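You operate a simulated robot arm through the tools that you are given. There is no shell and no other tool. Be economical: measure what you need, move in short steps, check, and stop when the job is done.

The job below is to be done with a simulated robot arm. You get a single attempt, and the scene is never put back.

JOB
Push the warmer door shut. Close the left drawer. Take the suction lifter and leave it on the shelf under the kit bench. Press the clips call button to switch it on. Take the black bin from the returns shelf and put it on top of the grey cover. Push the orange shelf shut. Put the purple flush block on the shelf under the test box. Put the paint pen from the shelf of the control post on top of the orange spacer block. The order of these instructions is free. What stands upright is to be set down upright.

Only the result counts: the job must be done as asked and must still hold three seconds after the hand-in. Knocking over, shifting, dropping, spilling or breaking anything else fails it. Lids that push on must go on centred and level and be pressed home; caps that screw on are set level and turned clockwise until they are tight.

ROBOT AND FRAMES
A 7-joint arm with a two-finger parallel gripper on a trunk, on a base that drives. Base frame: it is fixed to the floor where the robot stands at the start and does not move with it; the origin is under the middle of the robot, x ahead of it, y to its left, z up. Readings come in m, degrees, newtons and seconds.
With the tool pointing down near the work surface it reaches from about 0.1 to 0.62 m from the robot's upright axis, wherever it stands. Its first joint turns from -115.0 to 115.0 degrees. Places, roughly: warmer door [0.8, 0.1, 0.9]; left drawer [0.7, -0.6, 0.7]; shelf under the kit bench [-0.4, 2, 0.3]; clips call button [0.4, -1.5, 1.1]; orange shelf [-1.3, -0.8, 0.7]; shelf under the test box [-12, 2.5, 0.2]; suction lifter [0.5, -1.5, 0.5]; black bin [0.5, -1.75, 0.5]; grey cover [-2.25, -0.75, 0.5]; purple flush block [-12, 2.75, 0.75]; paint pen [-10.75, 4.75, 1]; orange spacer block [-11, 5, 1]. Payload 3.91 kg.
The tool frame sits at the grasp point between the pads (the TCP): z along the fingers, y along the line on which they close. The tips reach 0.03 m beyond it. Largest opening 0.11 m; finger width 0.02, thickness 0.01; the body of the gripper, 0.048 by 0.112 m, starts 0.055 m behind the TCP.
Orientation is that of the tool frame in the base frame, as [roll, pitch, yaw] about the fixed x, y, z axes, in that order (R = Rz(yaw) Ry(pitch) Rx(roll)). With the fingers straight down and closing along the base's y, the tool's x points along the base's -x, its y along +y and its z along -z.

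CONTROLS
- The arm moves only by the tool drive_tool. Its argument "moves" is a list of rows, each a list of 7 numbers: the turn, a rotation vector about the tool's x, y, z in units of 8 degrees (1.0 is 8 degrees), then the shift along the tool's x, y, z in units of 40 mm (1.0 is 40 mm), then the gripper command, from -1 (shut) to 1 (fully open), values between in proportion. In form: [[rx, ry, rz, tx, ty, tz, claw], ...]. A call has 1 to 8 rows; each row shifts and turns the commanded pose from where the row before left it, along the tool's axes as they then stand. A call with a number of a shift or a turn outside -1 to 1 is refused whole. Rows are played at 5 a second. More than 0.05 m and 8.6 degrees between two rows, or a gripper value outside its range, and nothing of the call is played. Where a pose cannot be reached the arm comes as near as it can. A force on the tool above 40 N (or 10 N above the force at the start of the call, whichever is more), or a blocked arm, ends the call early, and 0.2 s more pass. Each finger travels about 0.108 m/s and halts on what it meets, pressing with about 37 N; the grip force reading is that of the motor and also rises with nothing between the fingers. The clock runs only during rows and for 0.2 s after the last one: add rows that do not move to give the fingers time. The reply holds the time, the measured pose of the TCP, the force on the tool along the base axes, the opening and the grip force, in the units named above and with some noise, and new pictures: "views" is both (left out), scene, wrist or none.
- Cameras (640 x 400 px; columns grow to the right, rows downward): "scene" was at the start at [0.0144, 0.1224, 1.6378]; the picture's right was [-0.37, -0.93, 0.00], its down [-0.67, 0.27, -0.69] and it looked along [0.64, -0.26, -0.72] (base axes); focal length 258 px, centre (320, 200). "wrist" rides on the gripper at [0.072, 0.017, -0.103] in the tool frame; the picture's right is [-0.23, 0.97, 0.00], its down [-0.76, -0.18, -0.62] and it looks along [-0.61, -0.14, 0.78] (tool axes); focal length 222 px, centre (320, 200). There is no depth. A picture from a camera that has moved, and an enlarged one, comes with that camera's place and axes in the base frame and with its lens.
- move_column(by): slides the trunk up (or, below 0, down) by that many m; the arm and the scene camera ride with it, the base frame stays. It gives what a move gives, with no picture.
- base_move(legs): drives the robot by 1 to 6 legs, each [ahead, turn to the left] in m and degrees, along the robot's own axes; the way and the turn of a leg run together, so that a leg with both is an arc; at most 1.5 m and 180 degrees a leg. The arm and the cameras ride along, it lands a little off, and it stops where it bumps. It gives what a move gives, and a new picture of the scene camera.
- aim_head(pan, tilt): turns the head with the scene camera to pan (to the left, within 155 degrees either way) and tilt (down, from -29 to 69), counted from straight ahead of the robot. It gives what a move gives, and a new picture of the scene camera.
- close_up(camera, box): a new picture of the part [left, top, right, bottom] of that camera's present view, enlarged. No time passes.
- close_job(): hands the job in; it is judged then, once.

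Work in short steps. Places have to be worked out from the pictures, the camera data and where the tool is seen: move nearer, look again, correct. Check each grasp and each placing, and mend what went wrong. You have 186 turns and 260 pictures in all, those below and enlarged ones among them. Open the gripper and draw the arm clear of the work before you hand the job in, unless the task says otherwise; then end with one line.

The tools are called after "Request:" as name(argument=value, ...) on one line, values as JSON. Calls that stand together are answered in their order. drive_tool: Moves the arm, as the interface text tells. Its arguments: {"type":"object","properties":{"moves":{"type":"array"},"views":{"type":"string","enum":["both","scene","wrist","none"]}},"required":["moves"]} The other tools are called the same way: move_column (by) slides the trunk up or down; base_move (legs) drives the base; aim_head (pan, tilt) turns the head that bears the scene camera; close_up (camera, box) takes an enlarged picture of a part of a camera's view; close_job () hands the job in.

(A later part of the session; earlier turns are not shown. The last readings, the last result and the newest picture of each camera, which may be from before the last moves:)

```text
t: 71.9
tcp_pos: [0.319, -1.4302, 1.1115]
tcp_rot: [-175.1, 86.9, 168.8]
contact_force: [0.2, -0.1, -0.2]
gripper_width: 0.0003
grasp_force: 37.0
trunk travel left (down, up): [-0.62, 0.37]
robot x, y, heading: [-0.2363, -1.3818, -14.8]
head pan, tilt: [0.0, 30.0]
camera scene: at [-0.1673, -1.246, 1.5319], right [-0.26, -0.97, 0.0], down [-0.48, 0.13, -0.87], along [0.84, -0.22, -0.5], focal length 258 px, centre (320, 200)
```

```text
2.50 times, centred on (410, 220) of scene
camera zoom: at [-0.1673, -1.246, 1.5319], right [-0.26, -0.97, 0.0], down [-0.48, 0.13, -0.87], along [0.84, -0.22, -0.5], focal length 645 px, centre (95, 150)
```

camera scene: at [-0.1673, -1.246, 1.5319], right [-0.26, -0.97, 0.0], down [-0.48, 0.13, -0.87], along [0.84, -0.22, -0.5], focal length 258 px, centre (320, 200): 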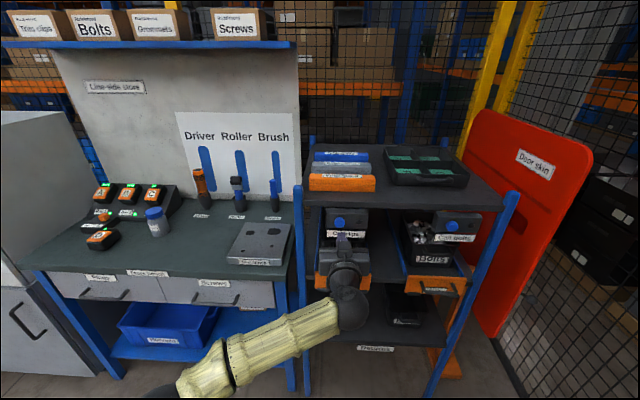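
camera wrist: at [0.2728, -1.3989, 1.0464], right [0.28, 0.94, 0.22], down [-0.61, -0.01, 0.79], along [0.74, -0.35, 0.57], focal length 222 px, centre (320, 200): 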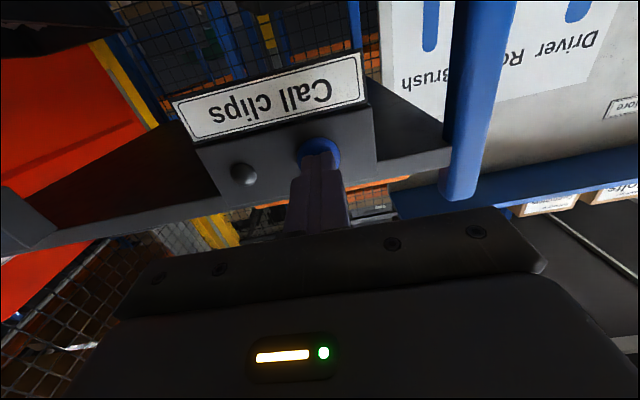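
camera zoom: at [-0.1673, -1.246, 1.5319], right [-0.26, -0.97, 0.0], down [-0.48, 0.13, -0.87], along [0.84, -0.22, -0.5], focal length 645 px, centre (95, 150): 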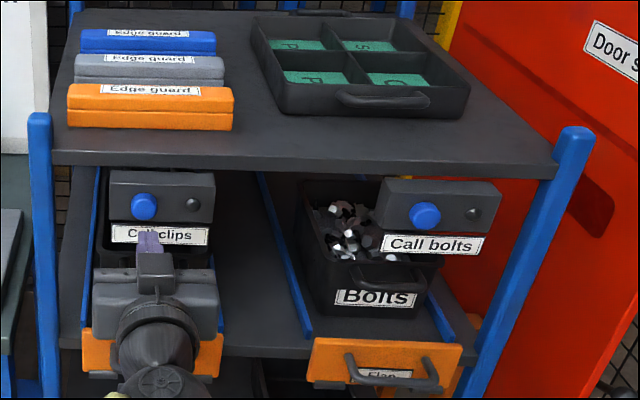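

It toggled off. I press once more with the base drive alone.

Request:
base_move(legs=[[0.047, 0]])

```text
t: 72.8
tcp_pos: [0.3651, -1.443, 1.1132]
tcp_rot: [-175.1, 87.0, 169.0]
contact_force: [-1.8, -0.8, 1.1]
gripper_width: 0.0
grasp_force: 37.1
trunk travel left (down, up): [-0.62, 0.37]
robot x, y, heading: [-0.1905, -1.3987, -14.7]
head pan, tilt: [0.0, 30.0]
camera scene: at [-0.1202, -1.2585, 1.5319], right [-0.26, -0.97, 0.0], down [-0.48, 0.13, -0.87], along [0.84, -0.22, -0.5], focal length 258 px, centre (320, 200)
```

scene: 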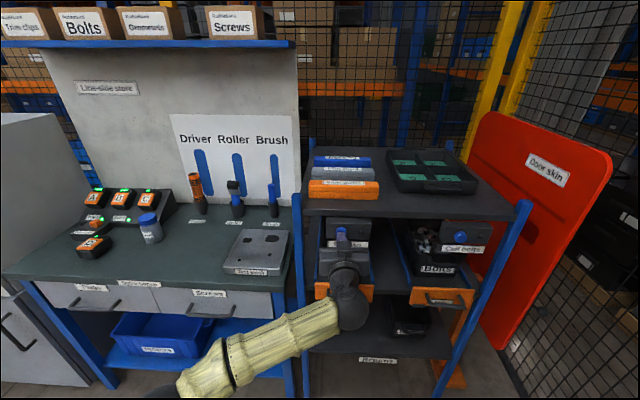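

Not lit yet, barely touching. I advance one more centimetre.

Request:
base_move(legs=[[0.008, 0]])

```text
t: 73.5
tcp_pos: [0.37, -1.4456, 1.1121]
tcp_rot: [-174.5, 87.1, 169.4]
contact_force: [-26.6, 8.0, -10.3]
gripper_width: 0.0003
grasp_force: 37.1
trunk travel left (down, up): [-0.62, 0.37]
robot x, y, heading: [-0.1809, -1.3995, -14.8]
head pan, tilt: [0.0, 30.0]
camera scene: at [-0.1164, -1.259, 1.5318], right [-0.26, -0.97, 0.0], down [-0.48, 0.13, -0.87], along [0.84, -0.22, -0.5], focal length 258 px, centre (320, 200)
```

scene: 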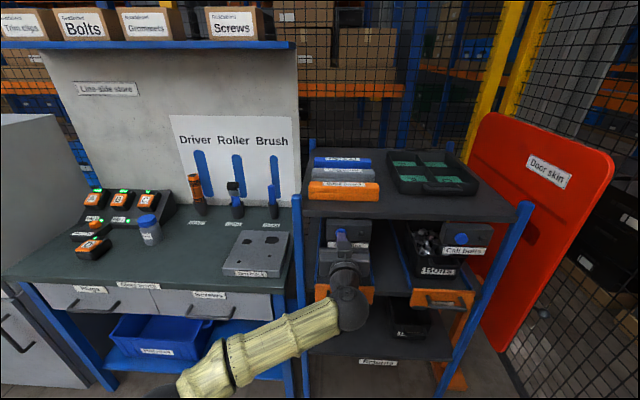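

Request:
close_up(camera="scene", box=[310, 205, 400, 265])

Request:
base_move(legs=[[-0.05, 0]])

Request:
close_up(camera="scene", box=[310, 195, 400, 255])

```text
6.67 times, centred on (355, 235) of scene
camera zoom: at [-0.1164, -1.259, 1.5318], right [-0.26, -0.97, 0.0], down [-0.48, 0.13, -0.87], along [0.84, -0.22, -0.5], focal length 1720 px, centre (87, -33)
```

zoom: 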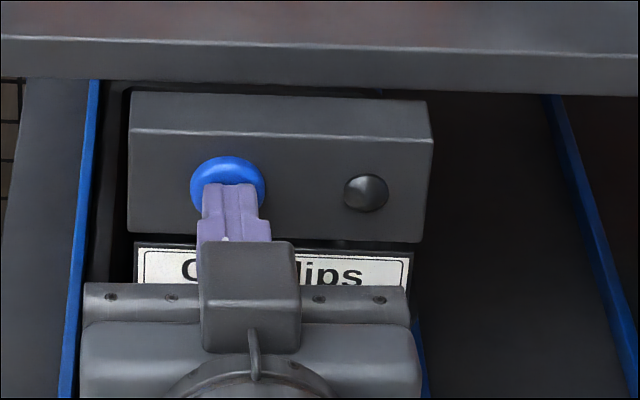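

```text
t: 74.5
tcp_pos: [0.3241, -1.4323, 1.1107]
tcp_rot: [-175.1, 87.0, 169.0]
contact_force: [-0.3, 0.2, -0.1]
gripper_width: 0.0
grasp_force: 36.8
trunk travel left (down, up): [-0.62, 0.37]
robot x, y, heading: [-0.2253, -1.3882, -14.7]
head pan, tilt: [0.0, 30.0]
camera scene: at [-0.1614, -1.2476, 1.5319], right [-0.25, -0.97, 0.0], down [-0.48, 0.13, -0.87], along [0.84, -0.22, -0.5], focal length 258 px, centre (320, 200)
```

scene: 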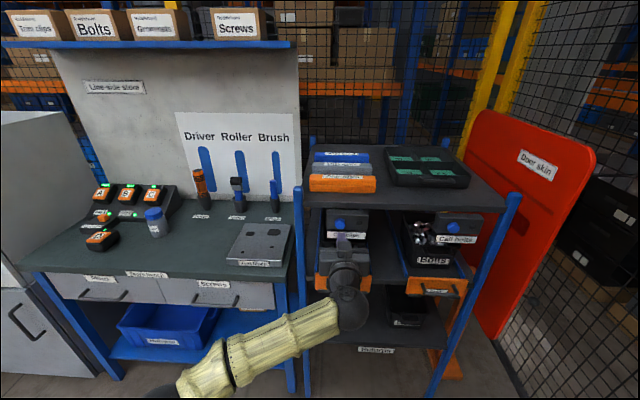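

```text
6.67 times, centred on (355, 225) of scene
camera zoom: at [-0.1614, -1.2476, 1.5319], right [-0.25, -0.97, 0.0], down [-0.48, 0.13, -0.87], along [0.84, -0.22, -0.5], focal length 1720 px, centre (87, 33)
```

zoom: 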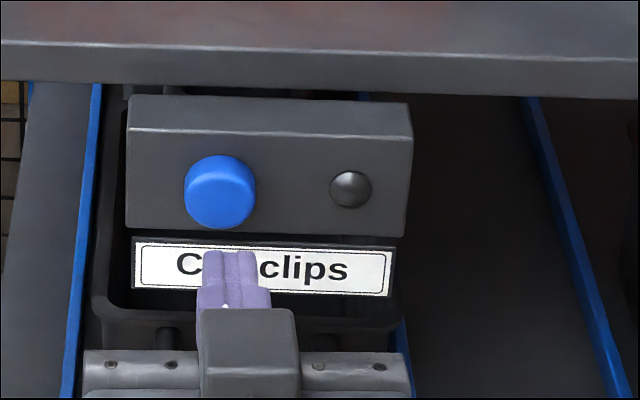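

Still off (probably a double toggle from wobble). Press again, in a single stroke.

Request:
base_move(legs=[[0.046, 0]])

Request:
close_up(camera="scene", box=[310, 205, 400, 265])

```text
t: 75.4
tcp_pos: [0.3687, -1.4432, 1.1108]
tcp_rot: [-175.1, 87.0, 169.2]
contact_force: [-9.8, 2.2, -1.8]
gripper_width: 0.0
grasp_force: 37.1
trunk travel left (down, up): [-0.62, 0.37]
robot x, y, heading: [-0.1833, -1.3995, -14.8]
head pan, tilt: [0.0, 30.0]
camera scene: at [-0.1173, -1.2592, 1.5319], right [-0.25, -0.97, 0.0], down [-0.48, 0.13, -0.87], along [0.84, -0.22, -0.5], focal length 258 px, centre (320, 200)
```

scene: 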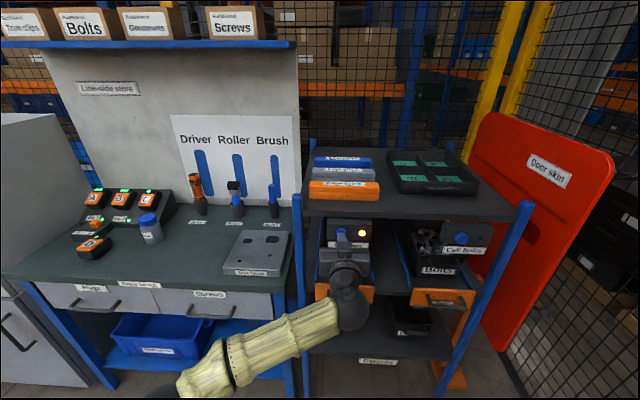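

```text
6.67 times, centred on (355, 235) of scene
camera zoom: at [-0.1173, -1.2592, 1.5319], right [-0.25, -0.97, 0.0], down [-0.48, 0.13, -0.87], along [0.84, -0.22, -0.5], focal length 1720 px, centre (87, -33)
```

zoom: 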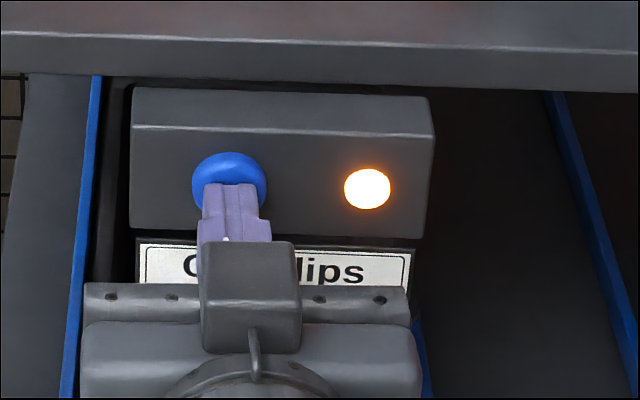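

Lit. I back well away and confirm it stays lit, then look at the lower shelf.

Request:
base_move(legs=[[-0.25, 0]])

Request:
close_up(camera="scene", box=[280, 130, 520, 330])

```text
t: 77.2
tcp_pos: [0.1226, -1.3794, 1.1116]
tcp_rot: [-175.0, 87.0, 169.2]
contact_force: [0.2, -0.7, -0.3]
gripper_width: 0.0
grasp_force: 36.9
trunk travel left (down, up): [-0.62, 0.37]
robot x, y, heading: [-0.4286, -1.3381, -14.6]
head pan, tilt: [0.0, 30.0]
camera scene: at [-0.3629, -1.1948, 1.5319], right [-0.25, -0.97, 0.0], down [-0.48, 0.13, -0.87], along [0.84, -0.22, -0.5], focal length 258 px, centre (320, 200)
```

scene: 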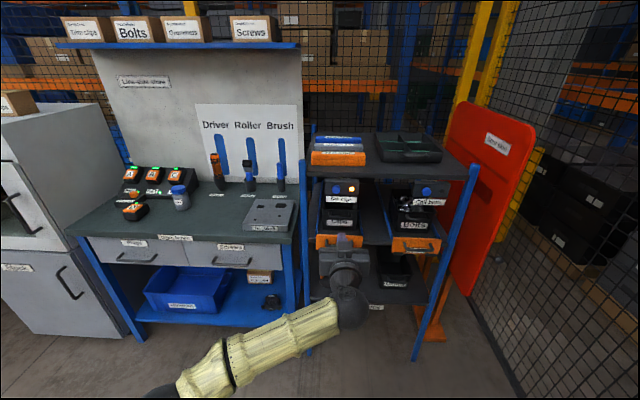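

```text
2.00 times, centred on (400, 230) of scene
camera zoom: at [-0.3629, -1.1948, 1.5319], right [-0.25, -0.97, 0.0], down [-0.48, 0.13, -0.87], along [0.84, -0.22, -0.5], focal length 516 px, centre (160, 140)
```

zoom: 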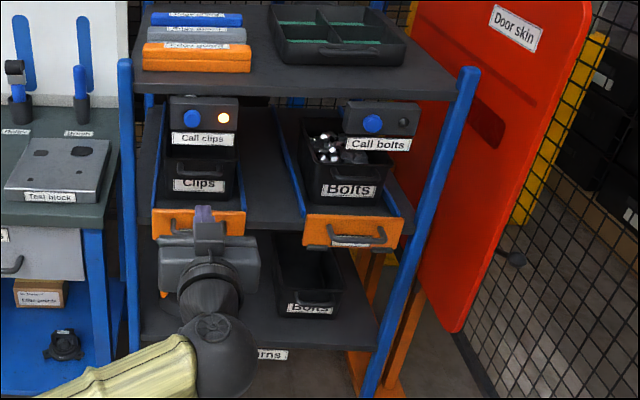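

The returns shelf (lowest) holds the lifter (orange handle, hidden by my arm) and a black "Bolts" bin. I lower the trunk to look into that shelf with both cameras.

Request:
move_column(by=-0.4)

Request:
drive_tool(moves=[[0, 0, 0, 0, 0, -0.5, 1], [0, 0, 0, 0, 0, -0.5, 1], [0, 0, 0, 0, 0, 0, 1]], views="both")

```text
t: 81.0
tcp_pos: [0.1227, -1.3798, 0.7112]
tcp_rot: [-175.0, 86.8, 169.2]
contact_force: [-0.4, -0.6, -0.5]
gripper_width: 0.0001
grasp_force: 36.8
trunk travel left (down, up): [-0.22, 0.77]
robot x, y, heading: [-0.4313, -1.332, -14.4]
head pan, tilt: [0.0, 30.0]
```

```text
t: 81.8
tcp_pos: [0.0887, -1.3664, 0.714]
tcp_rot: [-174.9, 86.9, 169.1]
contact_force: [-0.4, -0.2, -0.1]
gripper_width: 0.1101
grasp_force: 0.2
out of reach, approached as far as the arm can: row 2
trunk travel left (down, up): [-0.22, 0.77]
robot x, y, heading: [-0.4322, -1.3334, -14.9]
head pan, tilt: [0.0, 30.0]
camera scene: at [-0.3624, -1.1949, 1.1319], right [-0.25, -0.97, 0.0], down [-0.48, 0.13, -0.87], along [0.84, -0.22, -0.5], focal length 258 px, centre (320, 200)
camera wrist: at [-0.0102, -1.3214, 0.6481], right [0.28, 0.93, 0.22], down [-0.61, -0.01, 0.79], along [0.74, -0.36, 0.56], focal length 222 px, centre (320, 200)
```

scene: 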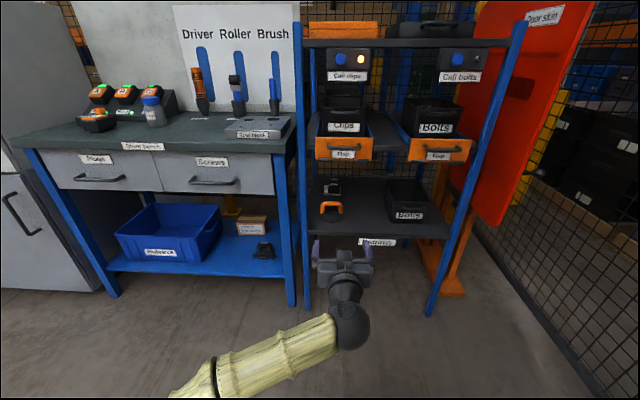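
wrist: 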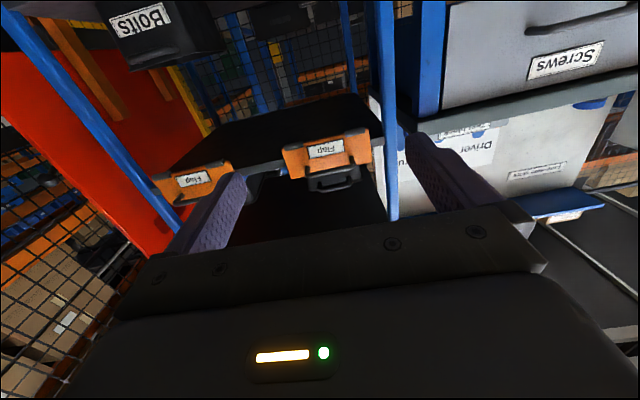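

Request:
close_up(camera="scene", box=[295, 140, 465, 260])

```text
3.33 times, centred on (380, 200) of scene
camera zoom: at [-0.3624, -1.1949, 1.1319], right [-0.25, -0.97, 0.0], down [-0.48, 0.13, -0.87], along [0.84, -0.22, -0.5], focal length 860 px, centre (120, 200)
```

zoom: 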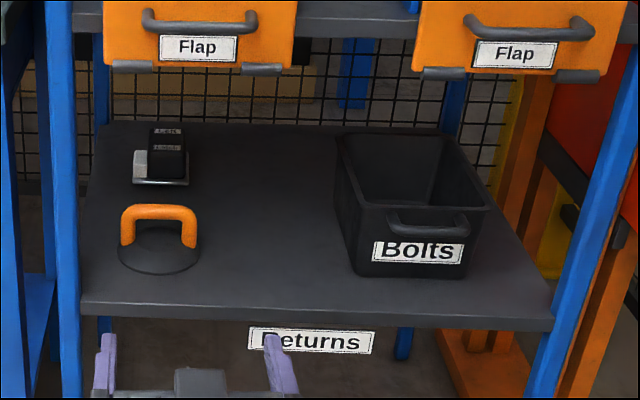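

The lifter is a disc with an orange U-handle, across the shelf, centre about (0.516, -1.475), handle z≈0.53–0.59. I'll grip the handle across its outer legs with the tool tilted ~24° down. First tilt and lower, then look.

Request:
drive_tool(moves=[[0, 1, 0, 0, 0, 0, 1], [0, 1, 0, 0, 0, 0, 1], [0, 1, 0, 0, 0, 0, 1], [0, 0, 0, 0, 0.2, 0, 1]], views="none")

Request:
move_column(by=-0.1)

Request:
base_move(legs=[[0.22, 0]])

Request:
drive_tool(moves=[[0, 0, 0, 0, 0, 0, 1]], views="wrist")

```text
t: 82.8
tcp_pos: [0.0908, -1.3607, 0.7146]
tcp_rot: [-179.5, 62.9, 164.6]
contact_force: [0.4, -0.6, 0.0]
gripper_width: 0.1101
grasp_force: 0.1
trunk travel left (down, up): [-0.22, 0.77]
robot x, y, heading: [-0.4295, -1.3361, -14.6]
head pan, tilt: [0.0, 30.0]
```

```text
t: 84.2
tcp_pos: [0.0909, -1.3599, 0.6149]
tcp_rot: [-179.4, 63.0, 164.6]
contact_force: [-0.1, -0.1, 0.3]
gripper_width: 0.11
grasp_force: 0.1
trunk travel left (down, up): [-0.12, 0.87]
robot x, y, heading: [-0.4332, -1.3344, -14.9]
head pan, tilt: [0.0, 30.0]
```

```text
t: 85.8
tcp_pos: [0.3038, -1.4145, 0.6142]
tcp_rot: [-179.4, 63.0, 164.8]
contact_force: [0.7, -1.1, -0.5]
gripper_width: 0.1099
grasp_force: 0.0
trunk travel left (down, up): [-0.12, 0.87]
robot x, y, heading: [-0.2162, -1.3917, -14.4]
head pan, tilt: [0.0, 30.0]
camera scene: at [-0.1501, -1.2501, 1.0319], right [-0.25, -0.97, 0.0], down [-0.48, 0.12, -0.87], along [0.84, -0.22, -0.5], focal length 258 px, centre (320, 200)
```

scene: 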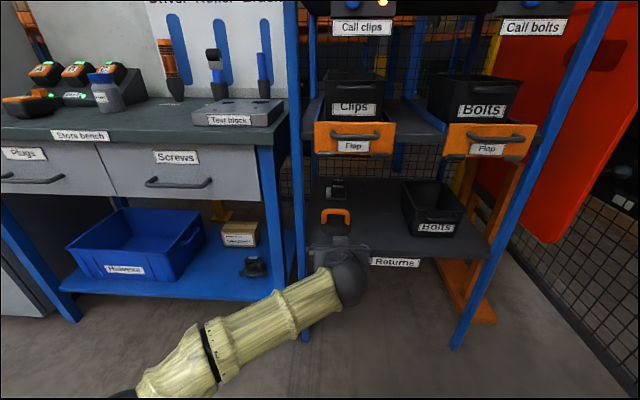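

```text
t: 86.2
tcp_pos: [0.3038, -1.4143, 0.6153]
tcp_rot: [-179.5, 62.9, 164.8]
contact_force: [-0.2, 0.5, -0.3]
gripper_width: 0.1099
grasp_force: 0.1
trunk travel left (down, up): [-0.12, 0.87]
robot x, y, heading: [-0.2197, -1.3905, -14.5]
head pan, tilt: [0.0, 30.0]
camera wrist: at [0.1879, -1.3637, 0.5972], right [0.36, 0.91, 0.2], down [-0.25, -0.11, 0.96], along [0.9, -0.4, 0.19], focal length 222 px, centre (320, 200)
```

wrist: 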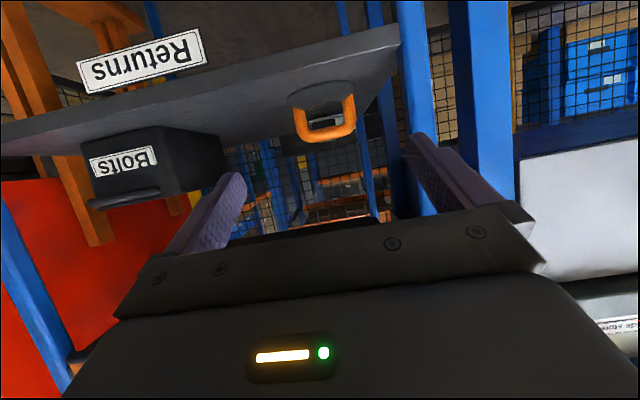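

Triangulated handle middle at about (0.549, -1.486, 0.55), ~0.10 wide; lateral alignment is within millimetres. I lower 0.055 and drive closer.

Request:
move_column(by=-0.055)

Request:
base_move(legs=[[0.14, 0]])

Request:
drive_tool(moves=[[0, 0, 0, 0, 0, 0, 1]], views="wrist")

```text
t: 87.2
tcp_pos: [0.3046, -1.4133, 0.5601]
tcp_rot: [-179.4, 63.0, 164.8]
contact_force: [0.2, 0.0, -0.2]
gripper_width: 0.1098
grasp_force: 0.0
trunk travel left (down, up): [-0.065, 0.925]
robot x, y, heading: [-0.2195, -1.3911, -14.6]
head pan, tilt: [0.0, 30.0]
```

```text
t: 88.5
tcp_pos: [0.4377, -1.4483, 0.5595]
tcp_rot: [-179.3, 62.9, 164.9]
contact_force: [-0.6, 0.6, -0.5]
gripper_width: 0.11
grasp_force: 0.1
trunk travel left (down, up): [-0.065, 0.925]
robot x, y, heading: [-0.083, -1.4284, -14.6]
head pan, tilt: [0.0, 30.0]
camera scene: at [-0.016, -1.2847, 0.9769], right [-0.25, -0.97, 0.0], down [-0.48, 0.12, -0.87], along [0.84, -0.22, -0.5], focal length 258 px, centre (320, 200)
```

scene: 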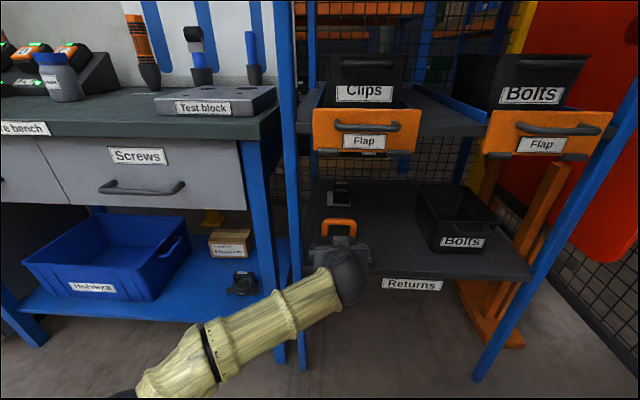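

```text
t: 88.9
tcp_pos: [0.4381, -1.4475, 0.5594]
tcp_rot: [-179.5, 62.9, 164.8]
contact_force: [0.0, 0.2, 0.4]
gripper_width: 0.1099
grasp_force: 0.1
trunk travel left (down, up): [-0.065, 0.925]
robot x, y, heading: [-0.0837, -1.4265, -14.3]
head pan, tilt: [0.0, 30.0]
camera wrist: at [0.3221, -1.398, 0.5422], right [0.36, 0.91, 0.2], down [-0.25, -0.11, 0.96], along [0.9, -0.4, 0.19], focal length 222 px, centre (320, 200)
```

wrist: 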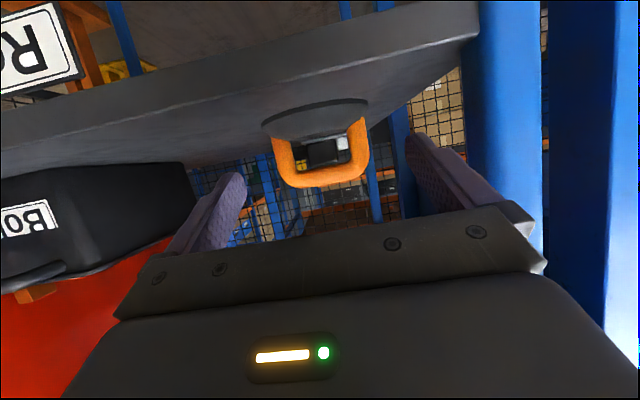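

Accounting for camera offset, the handle is ~9 mm to the right of the tool axis. I shift right 0.011 and look again.

Request:
drive_tool(moves=[[0, 0, 0, 0, -0.27, 0, 1], [0, 0, 0, 0, 0, 0, 1]], views="none")

Request:
base_move(legs=[[0.055, 0]])

Request:
drive_tool(moves=[[0, 0, 0, 0, 0, 0, 1]], views="wrist")

```text
t: 89.5
tcp_pos: [0.4346, -1.459, 0.5591]
tcp_rot: [-179.3, 62.9, 164.9]
contact_force: [0.4, 0.6, 0.3]
gripper_width: 0.11
grasp_force: 0.0
trunk travel left (down, up): [-0.065, 0.925]
robot x, y, heading: [-0.0839, -1.4243, -14.5]
head pan, tilt: [0.0, 30.0]
```

```text
t: 90.5
tcp_pos: [0.4885, -1.4714, 0.5602]
tcp_rot: [-179.5, 62.9, 164.9]
contact_force: [0.1, -0.5, -1.0]
gripper_width: 0.1097
grasp_force: 0.2
trunk travel left (down, up): [-0.065, 0.925]
robot x, y, heading: [-0.0281, -1.4399, -14.5]
head pan, tilt: [0.0, 30.0]
camera scene: at [0.0377, -1.2986, 0.9769], right [-0.25, -0.97, 0.0], down [-0.48, 0.12, -0.87], along [0.84, -0.22, -0.5], focal length 258 px, centre (320, 200)
```

scene: 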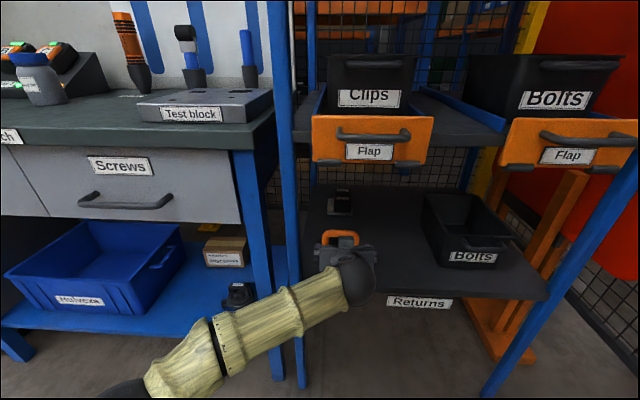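

```text
t: 90.9
tcp_pos: [0.4892, -1.472, 0.5601]
tcp_rot: [-179.4, 63.1, 165.0]
contact_force: [0.2, 0.9, 0.3]
gripper_width: 0.11
grasp_force: 0.0
trunk travel left (down, up): [-0.065, 0.925]
robot x, y, heading: [-0.0305, -1.4361, -14.5]
head pan, tilt: [0.0, 30.0]
camera wrist: at [0.3724, -1.4224, 0.5424], right [0.36, 0.91, 0.2], down [-0.25, -0.11, 0.96], along [0.9, -0.4, 0.19], focal length 222 px, centre (320, 200)
```

wrist: 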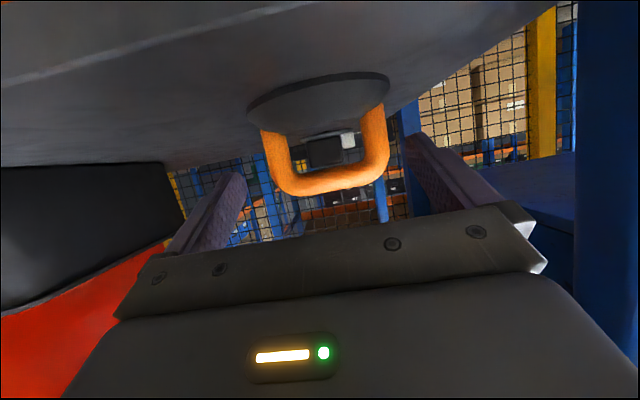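

Aligned now. I advance the last 4.5 cm.

Request:
base_move(legs=[[0.045, 0]])

Request:
drive_tool(moves=[[0, 0, 0, 0, 0, 0, 1]], views="wrist")

```text
t: 91.8
tcp_pos: [0.5327, -1.4838, 0.56]
tcp_rot: [-179.4, 62.9, 164.9]
contact_force: [-0.5, 0.1, -0.6]
gripper_width: 0.1098
grasp_force: 0.1
trunk travel left (down, up): [-0.065, 0.925]
robot x, y, heading: [0.017, -1.4495, -14.2]
head pan, tilt: [0.0, 30.0]
camera scene: at [0.0816, -1.3099, 0.9769], right [-0.25, -0.97, 0.0], down [-0.48, 0.12, -0.87], along [0.84, -0.22, -0.5], focal length 258 px, centre (320, 200)
```

scene: 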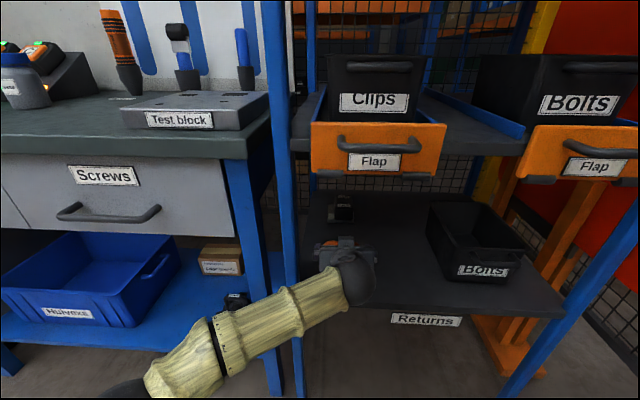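

```text
t: 92.2
tcp_pos: [0.5335, -1.4837, 0.5595]
tcp_rot: [-179.4, 62.8, 165.0]
contact_force: [1.1, -0.9, 0.0]
gripper_width: 0.11
grasp_force: 0.0
trunk travel left (down, up): [-0.065, 0.925]
robot x, y, heading: [0.0151, -1.451, -14.2]
head pan, tilt: [0.0, 30.0]
camera wrist: at [0.4163, -1.4338, 0.5424], right [0.36, 0.91, 0.2], down [-0.25, -0.11, 0.96], along [0.9, -0.4, 0.19], focal length 222 px, centre (320, 200)
```

wrist: 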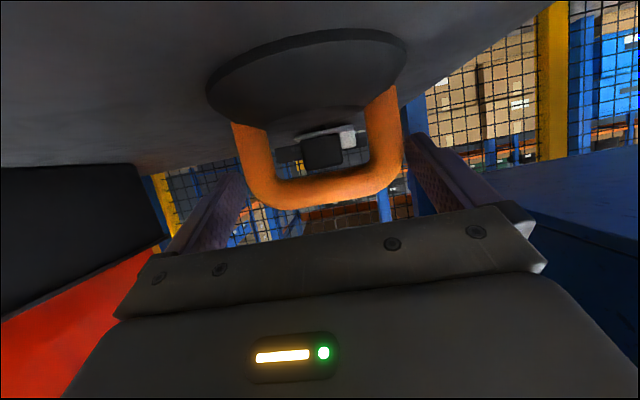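

The handle now sits centred at the TCP. I close the gripper.

Request:
drive_tool(moves=[[0, 0, 0, 0, 0, 0, 0.5], [0, 0, 0, 0, 0, 0, -1], [0, 0, 0, 0, 0, 0, -1], [0, 0, 0, 0, 0, 0, -1]], views="wrist")

```text
t: 93.2
tcp_pos: [0.5321, -1.4849, 0.5601]
tcp_rot: [-179.4, 63.0, 164.9]
contact_force: [0.1, 1.3, 0.4]
gripper_width: 0.0992
grasp_force: 37.1
trunk travel left (down, up): [-0.065, 0.925]
robot x, y, heading: [0.0166, -1.4464, -14.2]
head pan, tilt: [0.0, 30.0]
camera wrist: at [0.4163, -1.4338, 0.5424], right [0.36, 0.91, 0.2], down [-0.25, -0.11, 0.96], along [0.9, -0.4, 0.19], focal length 222 px, centre (320, 200)
```

wrist: 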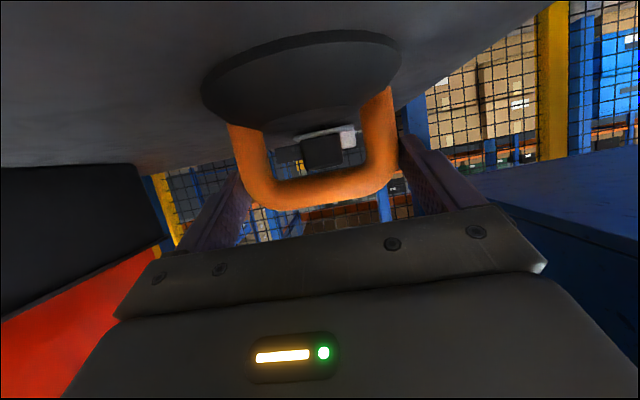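

Gripped at 0.099 m. I lift 5 cm with the trunk and check the picture.

Request:
move_column(by=0.06)

Request:
drive_tool(moves=[[0, 0, 0, 0, 0, 0, -1]], views="both")

```text
t: 94.2
tcp_pos: [0.5326, -1.4842, 0.6202]
tcp_rot: [-179.4, 63.0, 164.9]
contact_force: [-1.0, -0.7, 0.4]
gripper_width: 0.0003
grasp_force: 36.7
trunk travel left (down, up): [-0.125, 0.865]
robot x, y, heading: [0.0182, -1.4481, -14.2]
head pan, tilt: [0.0, 30.0]
```

```text
t: 94.6
tcp_pos: [0.5334, -1.4833, 0.6191]
tcp_rot: [-179.4, 62.9, 164.9]
contact_force: [-0.9, -0.7, 0.9]
gripper_width: 0.0
grasp_force: 37.0
trunk travel left (down, up): [-0.125, 0.865]
robot x, y, heading: [0.0139, -1.4477, -14.4]
head pan, tilt: [0.0, 30.0]
camera scene: at [0.0817, -1.3099, 1.0368], right [-0.25, -0.97, 0.0], down [-0.48, 0.12, -0.87], along [0.84, -0.22, -0.5], focal length 258 px, centre (320, 200)
camera wrist: at [0.4163, -1.4338, 0.6024], right [0.36, 0.91, 0.2], down [-0.25, -0.11, 0.96], along [0.9, -0.4, 0.19], focal length 222 px, centre (320, 200)
```

scene: 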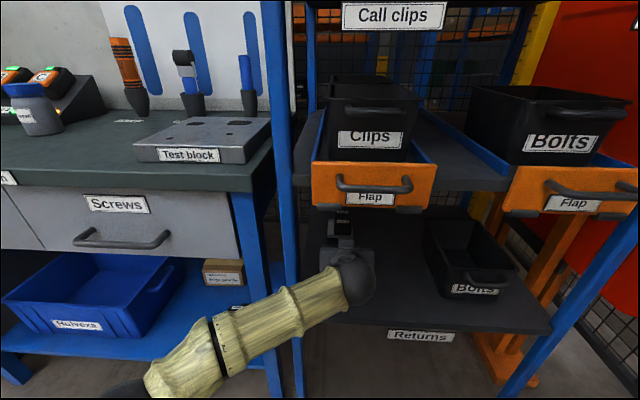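
wrist: 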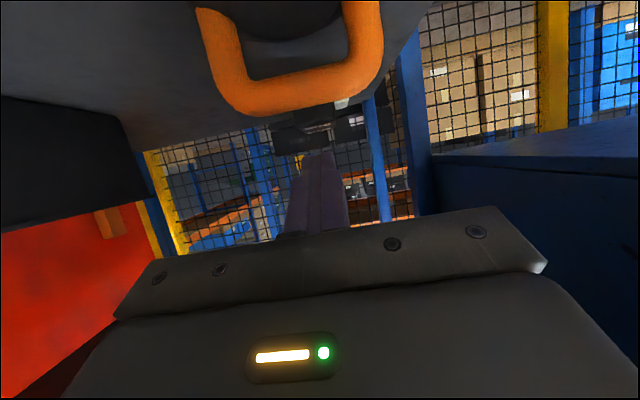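

The fingers slid off the rounded top corners; the lifter stayed standing. I reopen, and go 18 mm lower to hold the straight legs.

Request:
drive_tool(moves=[[0, 0, 0, 0, 0, 0, 1], [0, 0, 0, 0, 0, 0, 1], [0, 0, 0, 0, 0, 0, 1], [0, 0, 0, 0, 0, 0, 1]], views="none")

Request:
move_column(by=-0.078)

Request:
drive_tool(moves=[[0, 0, 0, 0, 0, 0, 1]], views="wrist")

```text
t: 95.6
tcp_pos: [0.5325, -1.4829, 0.6202]
tcp_rot: [-179.4, 62.9, 164.9]
contact_force: [0.4, 0.0, 0.0]
gripper_width: 0.11
grasp_force: 0.1
trunk travel left (down, up): [-0.125, 0.865]
robot x, y, heading: [0.0173, -1.4498, -14.6]
head pan, tilt: [0.0, 30.0]
```

```text
t: 96.7
tcp_pos: [0.5329, -1.4835, 0.5424]
tcp_rot: [-179.5, 63.0, 164.9]
contact_force: [0.2, -0.4, -0.4]
gripper_width: 0.11
grasp_force: 0.0
trunk travel left (down, up): [-0.047, 0.943]
robot x, y, heading: [0.0144, -1.4497, -14.3]
head pan, tilt: [0.0, 30.0]
```

```text
t: 97.1
tcp_pos: [0.5323, -1.4843, 0.5415]
tcp_rot: [-179.4, 62.9, 164.9]
contact_force: [0.2, -0.9, 0.0]
gripper_width: 0.1099
grasp_force: 0.0
trunk travel left (down, up): [-0.047, 0.943]
robot x, y, heading: [0.0129, -1.4496, -14.3]
head pan, tilt: [0.0, 30.0]
camera wrist: at [0.4163, -1.4338, 0.5244], right [0.36, 0.91, 0.2], down [-0.25, -0.11, 0.96], along [0.9, -0.4, 0.19], focal length 222 px, centre (320, 200)
```

wrist: 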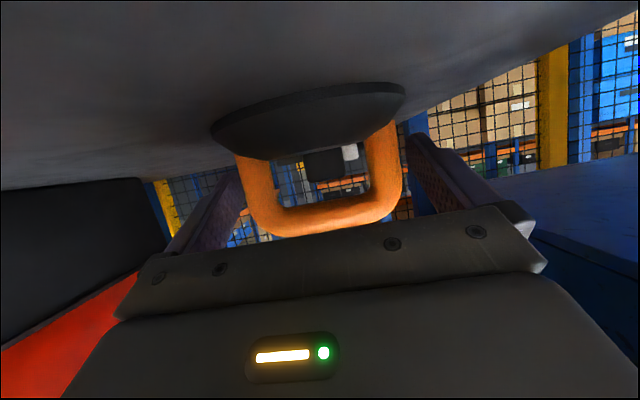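

Better: the tips are on the straight part. 6 mm lower still, then close.

Request:
move_column(by=-0.007)

Request:
drive_tool(moves=[[0, 0, 0, 0, 0, 0, 0.5], [0, 0, 0, 0, 0, 0, -1], [0, 0, 0, 0, 0, 0, -1], [0, 0, 0, 0, 0, 0, -1]], views="wrist")

Request:
move_column(by=0.04)

Request:
drive_tool(moves=[[0, 0, 0, 0, 0, 0, -1]], views="wrist")

```text
t: 97.7
tcp_pos: [0.5318, -1.484, 0.534]
tcp_rot: [-179.4, 62.9, 164.8]
contact_force: [-0.2, 0.6, 0.7]
gripper_width: 0.1101
grasp_force: 0.1
trunk travel left (down, up): [-0.04, 0.95]
robot x, y, heading: [0.0126, -1.4534, -14.3]
head pan, tilt: [0.0, 30.0]
```

```text
t: 98.7
tcp_pos: [0.5324, -1.484, 0.5344]
tcp_rot: [-179.4, 63.0, 164.9]
contact_force: [0.8, 0.3, 1.7]
gripper_width: 0.099
grasp_force: 37.1
trunk travel left (down, up): [-0.04, 0.95]
robot x, y, heading: [0.0143, -1.4494, -14.5]
head pan, tilt: [0.0, 30.0]
camera wrist: at [0.4163, -1.4338, 0.5175], right [0.36, 0.91, 0.2], down [-0.25, -0.11, 0.96], along [0.9, -0.4, 0.19], focal length 222 px, centre (320, 200)
```

wrist: 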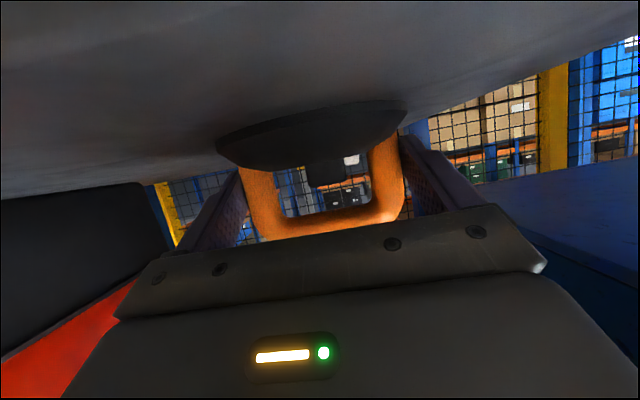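

```text
t: 99.5
tcp_pos: [0.5316, -1.4832, 0.575]
tcp_rot: [-179.5, 63.0, 164.9]
contact_force: [-0.3, 0.7, -2.8]
gripper_width: 0.0991
grasp_force: 37.3
trunk travel left (down, up): [-0.08, 0.91]
robot x, y, heading: [0.0164, -1.4493, -14.4]
head pan, tilt: [0.0, 30.0]
```

```text
t: 99.9
tcp_pos: [0.5312, -1.4823, 0.575]
tcp_rot: [-179.4, 62.9, 164.9]
contact_force: [-0.2, 0.8, -2.1]
gripper_width: 0.0993
grasp_force: 37.2
trunk travel left (down, up): [-0.08, 0.91]
robot x, y, heading: [0.0132, -1.4477, -14.5]
head pan, tilt: [0.0, 30.0]
camera wrist: at [0.4164, -1.4338, 0.5573], right [0.36, 0.91, 0.2], down [-0.25, -0.11, 0.96], along [0.9, -0.4, 0.19], focal length 222 px, centre (320, 200)
```

wrist: 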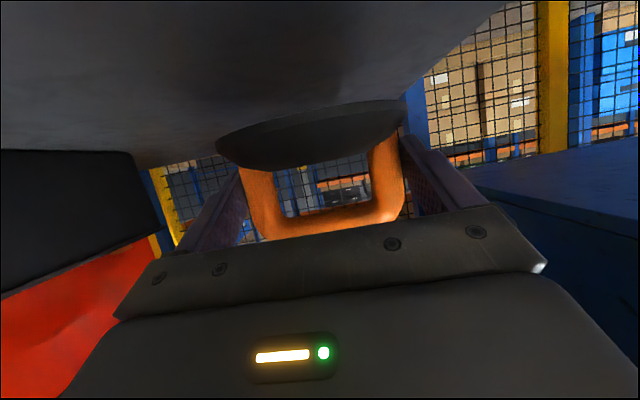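

Lifted cleanly. I back out, raise the trunk, and drive towards the kit bench.

Request:
base_move(legs=[[-0.5, 0]])

Request:
move_column(by=0.25)

Request:
base_move(legs=[[0, 112.8], [1.3, 0], [0.75, 0], [0, -20]])

```text
t: 102.9
tcp_pos: [0.0468, -1.3577, 0.5748]
tcp_rot: [-179.4, 62.9, 165.0]
contact_force: [0.7, 0.0, -2.3]
gripper_width: 0.0991
grasp_force: 37.3
trunk travel left (down, up): [-0.08, 0.91]
robot x, y, heading: [-0.472, -1.3244, -14.3]
head pan, tilt: [0.0, 30.0]
camera scene: at [-0.4039, -1.1857, 0.9918], right [-0.25, -0.97, 0.0], down [-0.48, 0.12, -0.87], along [0.84, -0.21, -0.5], focal length 258 px, centre (320, 200)
```

scene: 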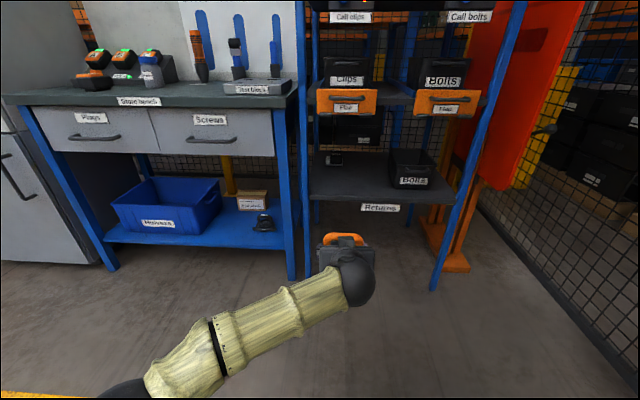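

```text
t: 105.4
tcp_pos: [0.0473, -1.3589, 0.8242]
tcp_rot: [-179.3, 62.9, 165.1]
contact_force: [-0.4, -0.5, -3.2]
gripper_width: 0.099
grasp_force: 36.7
trunk travel left (down, up): [-0.33, 0.66]
robot x, y, heading: [-0.4706, -1.3263, -14.2]
head pan, tilt: [0.0, 30.0]
```

```text
t: 121.4
tcp_pos: [-0.7122, 1.24, 0.8241]
tcp_rot: [-179.4, 63.0, -103.4]
contact_force: [-0.4, -0.3, -2.7]
gripper_width: 0.0993
grasp_force: 37.4
trunk travel left (down, up): [-0.33, 0.66]
robot x, y, heading: [-0.7321, 0.7221, 77.0]
head pan, tilt: [0.0, 30.0]
camera scene: at [-0.8732, 0.7844, 1.2418], right [0.97, -0.22, 0.0], down [-0.11, -0.49, -0.87], along [0.19, 0.84, -0.5], focal length 258 px, centre (320, 200)
```

scene: 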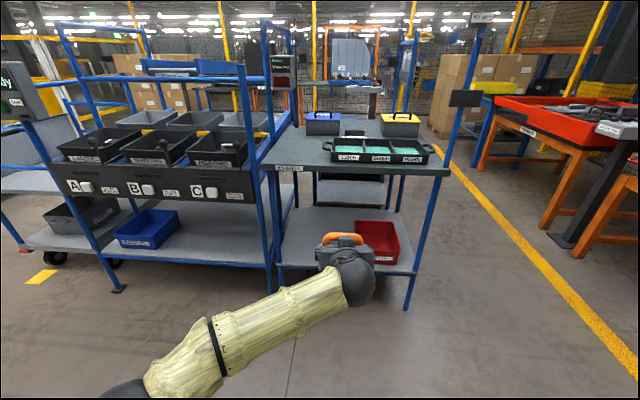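

The target bench is ahead on the right, with the red tub on its lower shelf. I enlarge to read the label and free area.

Request:
close_up(camera="scene", box=[240, 100, 480, 320])

```text
1.82 times, centred on (360, 210) of scene
camera zoom: at [-0.8732, 0.7844, 1.2418], right [0.97, -0.22, 0.0], down [-0.11, -0.49, -0.87], along [0.19, 0.84, -0.5], focal length 469 px, centre (247, 182)
```

zoom: 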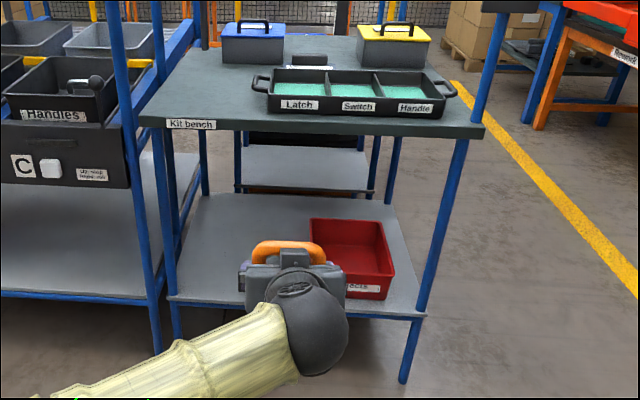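

This is the kit bench; lower shelf at about z 0.27, free area left of the red tub, around (-0.61, 1.86). I lower the trunk and arm here in free space first.

Request:
move_column(by=-0.32)

Request:
drive_tool(moves=[[0, 0, 0, 0.891, 0, 0.454, -1], [0, 0, 0, 0.891, 0, 0.454, -1], [0, 0, 0, 0.891, 0, 0.454, -1]], views="both")

```text
t: 124.6
tcp_pos: [-0.7115, 1.2394, 0.5039]
tcp_rot: [-179.4, 62.9, -103.4]
contact_force: [-0.5, -0.1, -3.1]
gripper_width: 0.099
grasp_force: 37.0
trunk travel left (down, up): [-0.01, 0.98]
robot x, y, heading: [-0.7285, 0.7218, 77.2]
head pan, tilt: [0.0, 30.0]
```

```text
t: 125.4
tcp_pos: [-0.7112, 1.2397, 0.3829]
tcp_rot: [-179.5, 63.0, -103.5]
contact_force: [0.5, 0.6, -2.7]
gripper_width: 0.0988
grasp_force: 37.5
trunk travel left (down, up): [-0.01, 0.98]
robot x, y, heading: [-0.7288, 0.7189, 77.0]
head pan, tilt: [0.0, 30.0]
camera scene: at [-0.873, 0.7843, 0.922], right [0.97, -0.22, 0.0], down [-0.11, -0.49, -0.87], along [0.19, 0.84, -0.5], focal length 258 px, centre (320, 200)
camera wrist: at [-0.7582, 1.1219, 0.3657], right [-0.92, 0.34, 0.2], down [0.12, -0.24, 0.96], along [0.37, 0.91, 0.19], focal length 222 px, centre (320, 200)
```

scene: 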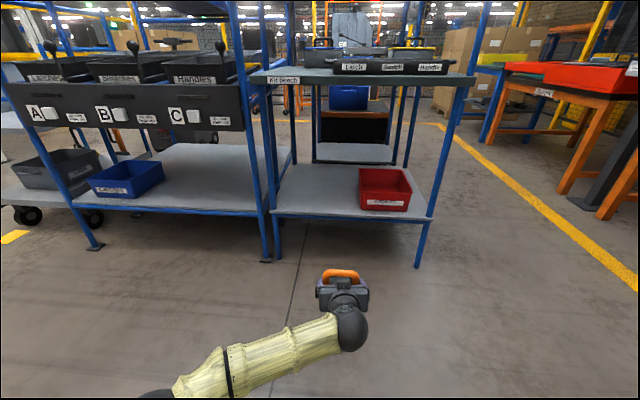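
wrist: 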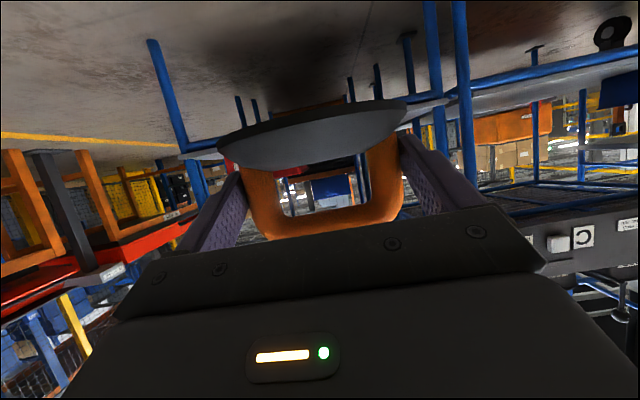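

Clear view: shelf z≈0.277, front edge from (-0.87,1.80) to (-0.20,1.59); target (-0.594, 1.84), approach heading 72.6°. I sidestep left and line up.

Request:
base_move(legs=[[0, 24.6], [0.22, 0], [0, -29], [0.1, 0]])

```text
t: 130.5
tcp_pos: [-0.6865, 1.5482, 0.3833]
tcp_rot: [-179.4, 62.9, -107.6]
contact_force: [-0.4, 1.0, -2.8]
gripper_width: 0.099
grasp_force: 37.5
trunk travel left (down, up): [-0.01, 0.98]
robot x, y, heading: [-0.7414, 1.0345, 72.9]
head pan, tilt: [0.0, 30.0]
camera scene: at [-0.8821, 1.1069, 0.9218], right [0.96, -0.29, 0.0], down [-0.15, -0.48, -0.87], along [0.25, 0.83, -0.5], focal length 258 px, centre (320, 200)
```

scene: 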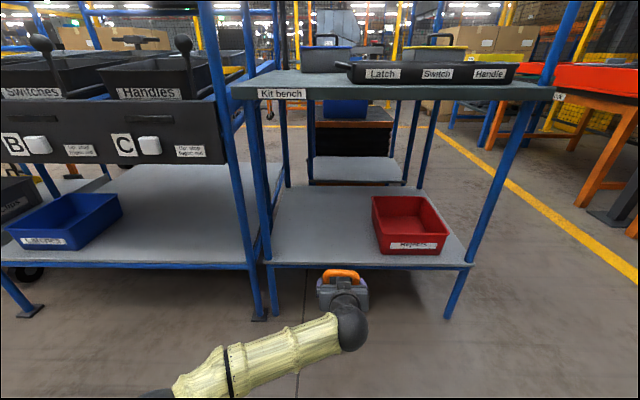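

Aligned within millimetres. I drive in 0.305.

Request:
base_move(legs=[[0.305, 0]])

Request:
drive_tool(moves=[[0, 0, 0, 0.668, 0, 0.34, -1]], views="wrist")

```text
t: 132.6
tcp_pos: [-0.5976, 1.8374, 0.3837]
tcp_rot: [-179.4, 62.9, -107.8]
contact_force: [0.3, 0.5, -3.1]
gripper_width: 0.0992
grasp_force: 37.2
trunk travel left (down, up): [-0.01, 0.98]
robot x, y, heading: [-0.6554, 1.322, 72.7]
head pan, tilt: [0.0, 30.0]
camera scene: at [-0.7931, 1.3959, 0.9218], right [0.96, -0.3, 0.0], down [-0.15, -0.48, -0.87], along [0.26, 0.83, -0.5], focal length 258 px, centre (320, 200)
```

scene: 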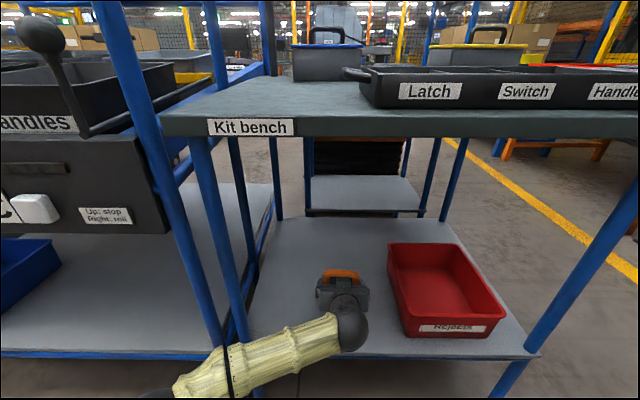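

```text
t: 133.0
tcp_pos: [-0.5963, 1.8379, 0.3528]
tcp_rot: [-179.4, 62.8, -107.8]
contact_force: [0.2, -0.4, -3.4]
gripper_width: 0.099
grasp_force: 37.2
trunk travel left (down, up): [-0.01, 0.98]
robot x, y, heading: [-0.6562, 1.3215, 72.6]
head pan, tilt: [0.0, 30.0]
camera wrist: at [-0.6523, 1.7245, 0.3356], right [-0.89, 0.4, 0.2], down [0.1, -0.25, 0.96], along [0.44, 0.88, 0.18], focal length 222 px, centre (320, 200)
```

wrist: 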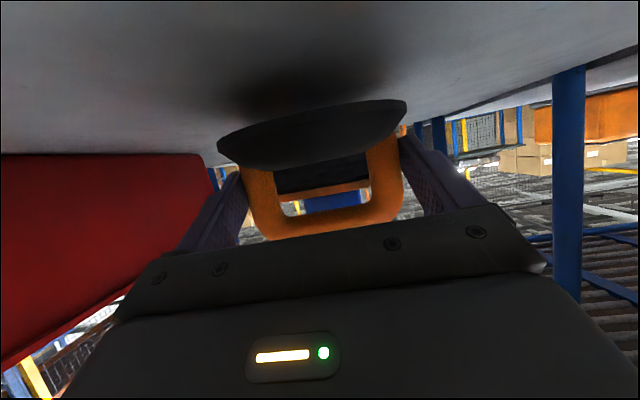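

Over the shelf; I lower in small steps until contact shows.

Request:
drive_tool(moves=[[0, 0, 0, 0.2, 0, 0.1, -1], [0, 0, 0, 0.2, 0, 0.1, -1], [0, 0, 0, 0.12, 0, 0.06, -1]], views="none")

Request:
drive_tool(moves=[[0, 0, 0, 0.11, 0, 0.057, -1]], views="wrist")

```text
t: 133.8
tcp_pos: [-0.5976, 1.8377, 0.3358]
tcp_rot: [-179.6, 63.4, -108.2]
contact_force: [1.4, -1.8, 33.9]
gripper_width: 0.0991
grasp_force: 36.4
trunk travel left (down, up): [-0.01, 0.98]
robot x, y, heading: [-0.6551, 1.324, 72.8]
head pan, tilt: [0.0, 30.0]
```

```text
t: 134.1
tcp_pos: [-0.5974, 1.8368, 0.3371]
tcp_rot: [-179.9, 63.5, -108.3]
contact_force: [-3.2, -10.6, 29.7]
gripper_width: 0.099
grasp_force: 37.1
trunk travel left (down, up): [-0.01, 0.98]
robot x, y, heading: [-0.6549, 1.3196, 72.7]
head pan, tilt: [0.0, 30.0]
stopped in row 1: the force on the tool passed its limit (the readings are from after the stop); the commanded pose is now the measured one
camera wrist: at [-0.6526, 1.7241, 0.3172], right [-0.89, 0.4, 0.2], down [0.1, -0.26, 0.96], along [0.44, 0.88, 0.2], focal length 222 px, centre (320, 200)
```

wrist: 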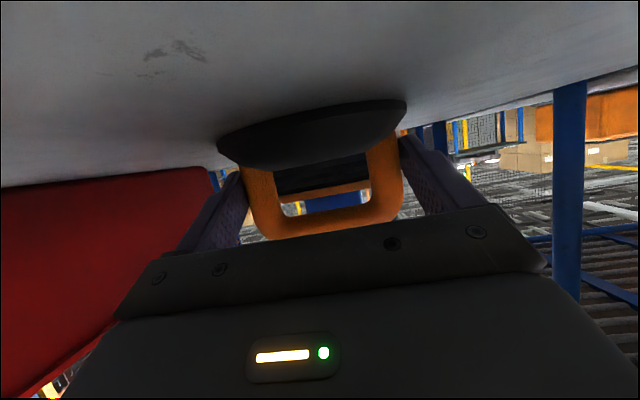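

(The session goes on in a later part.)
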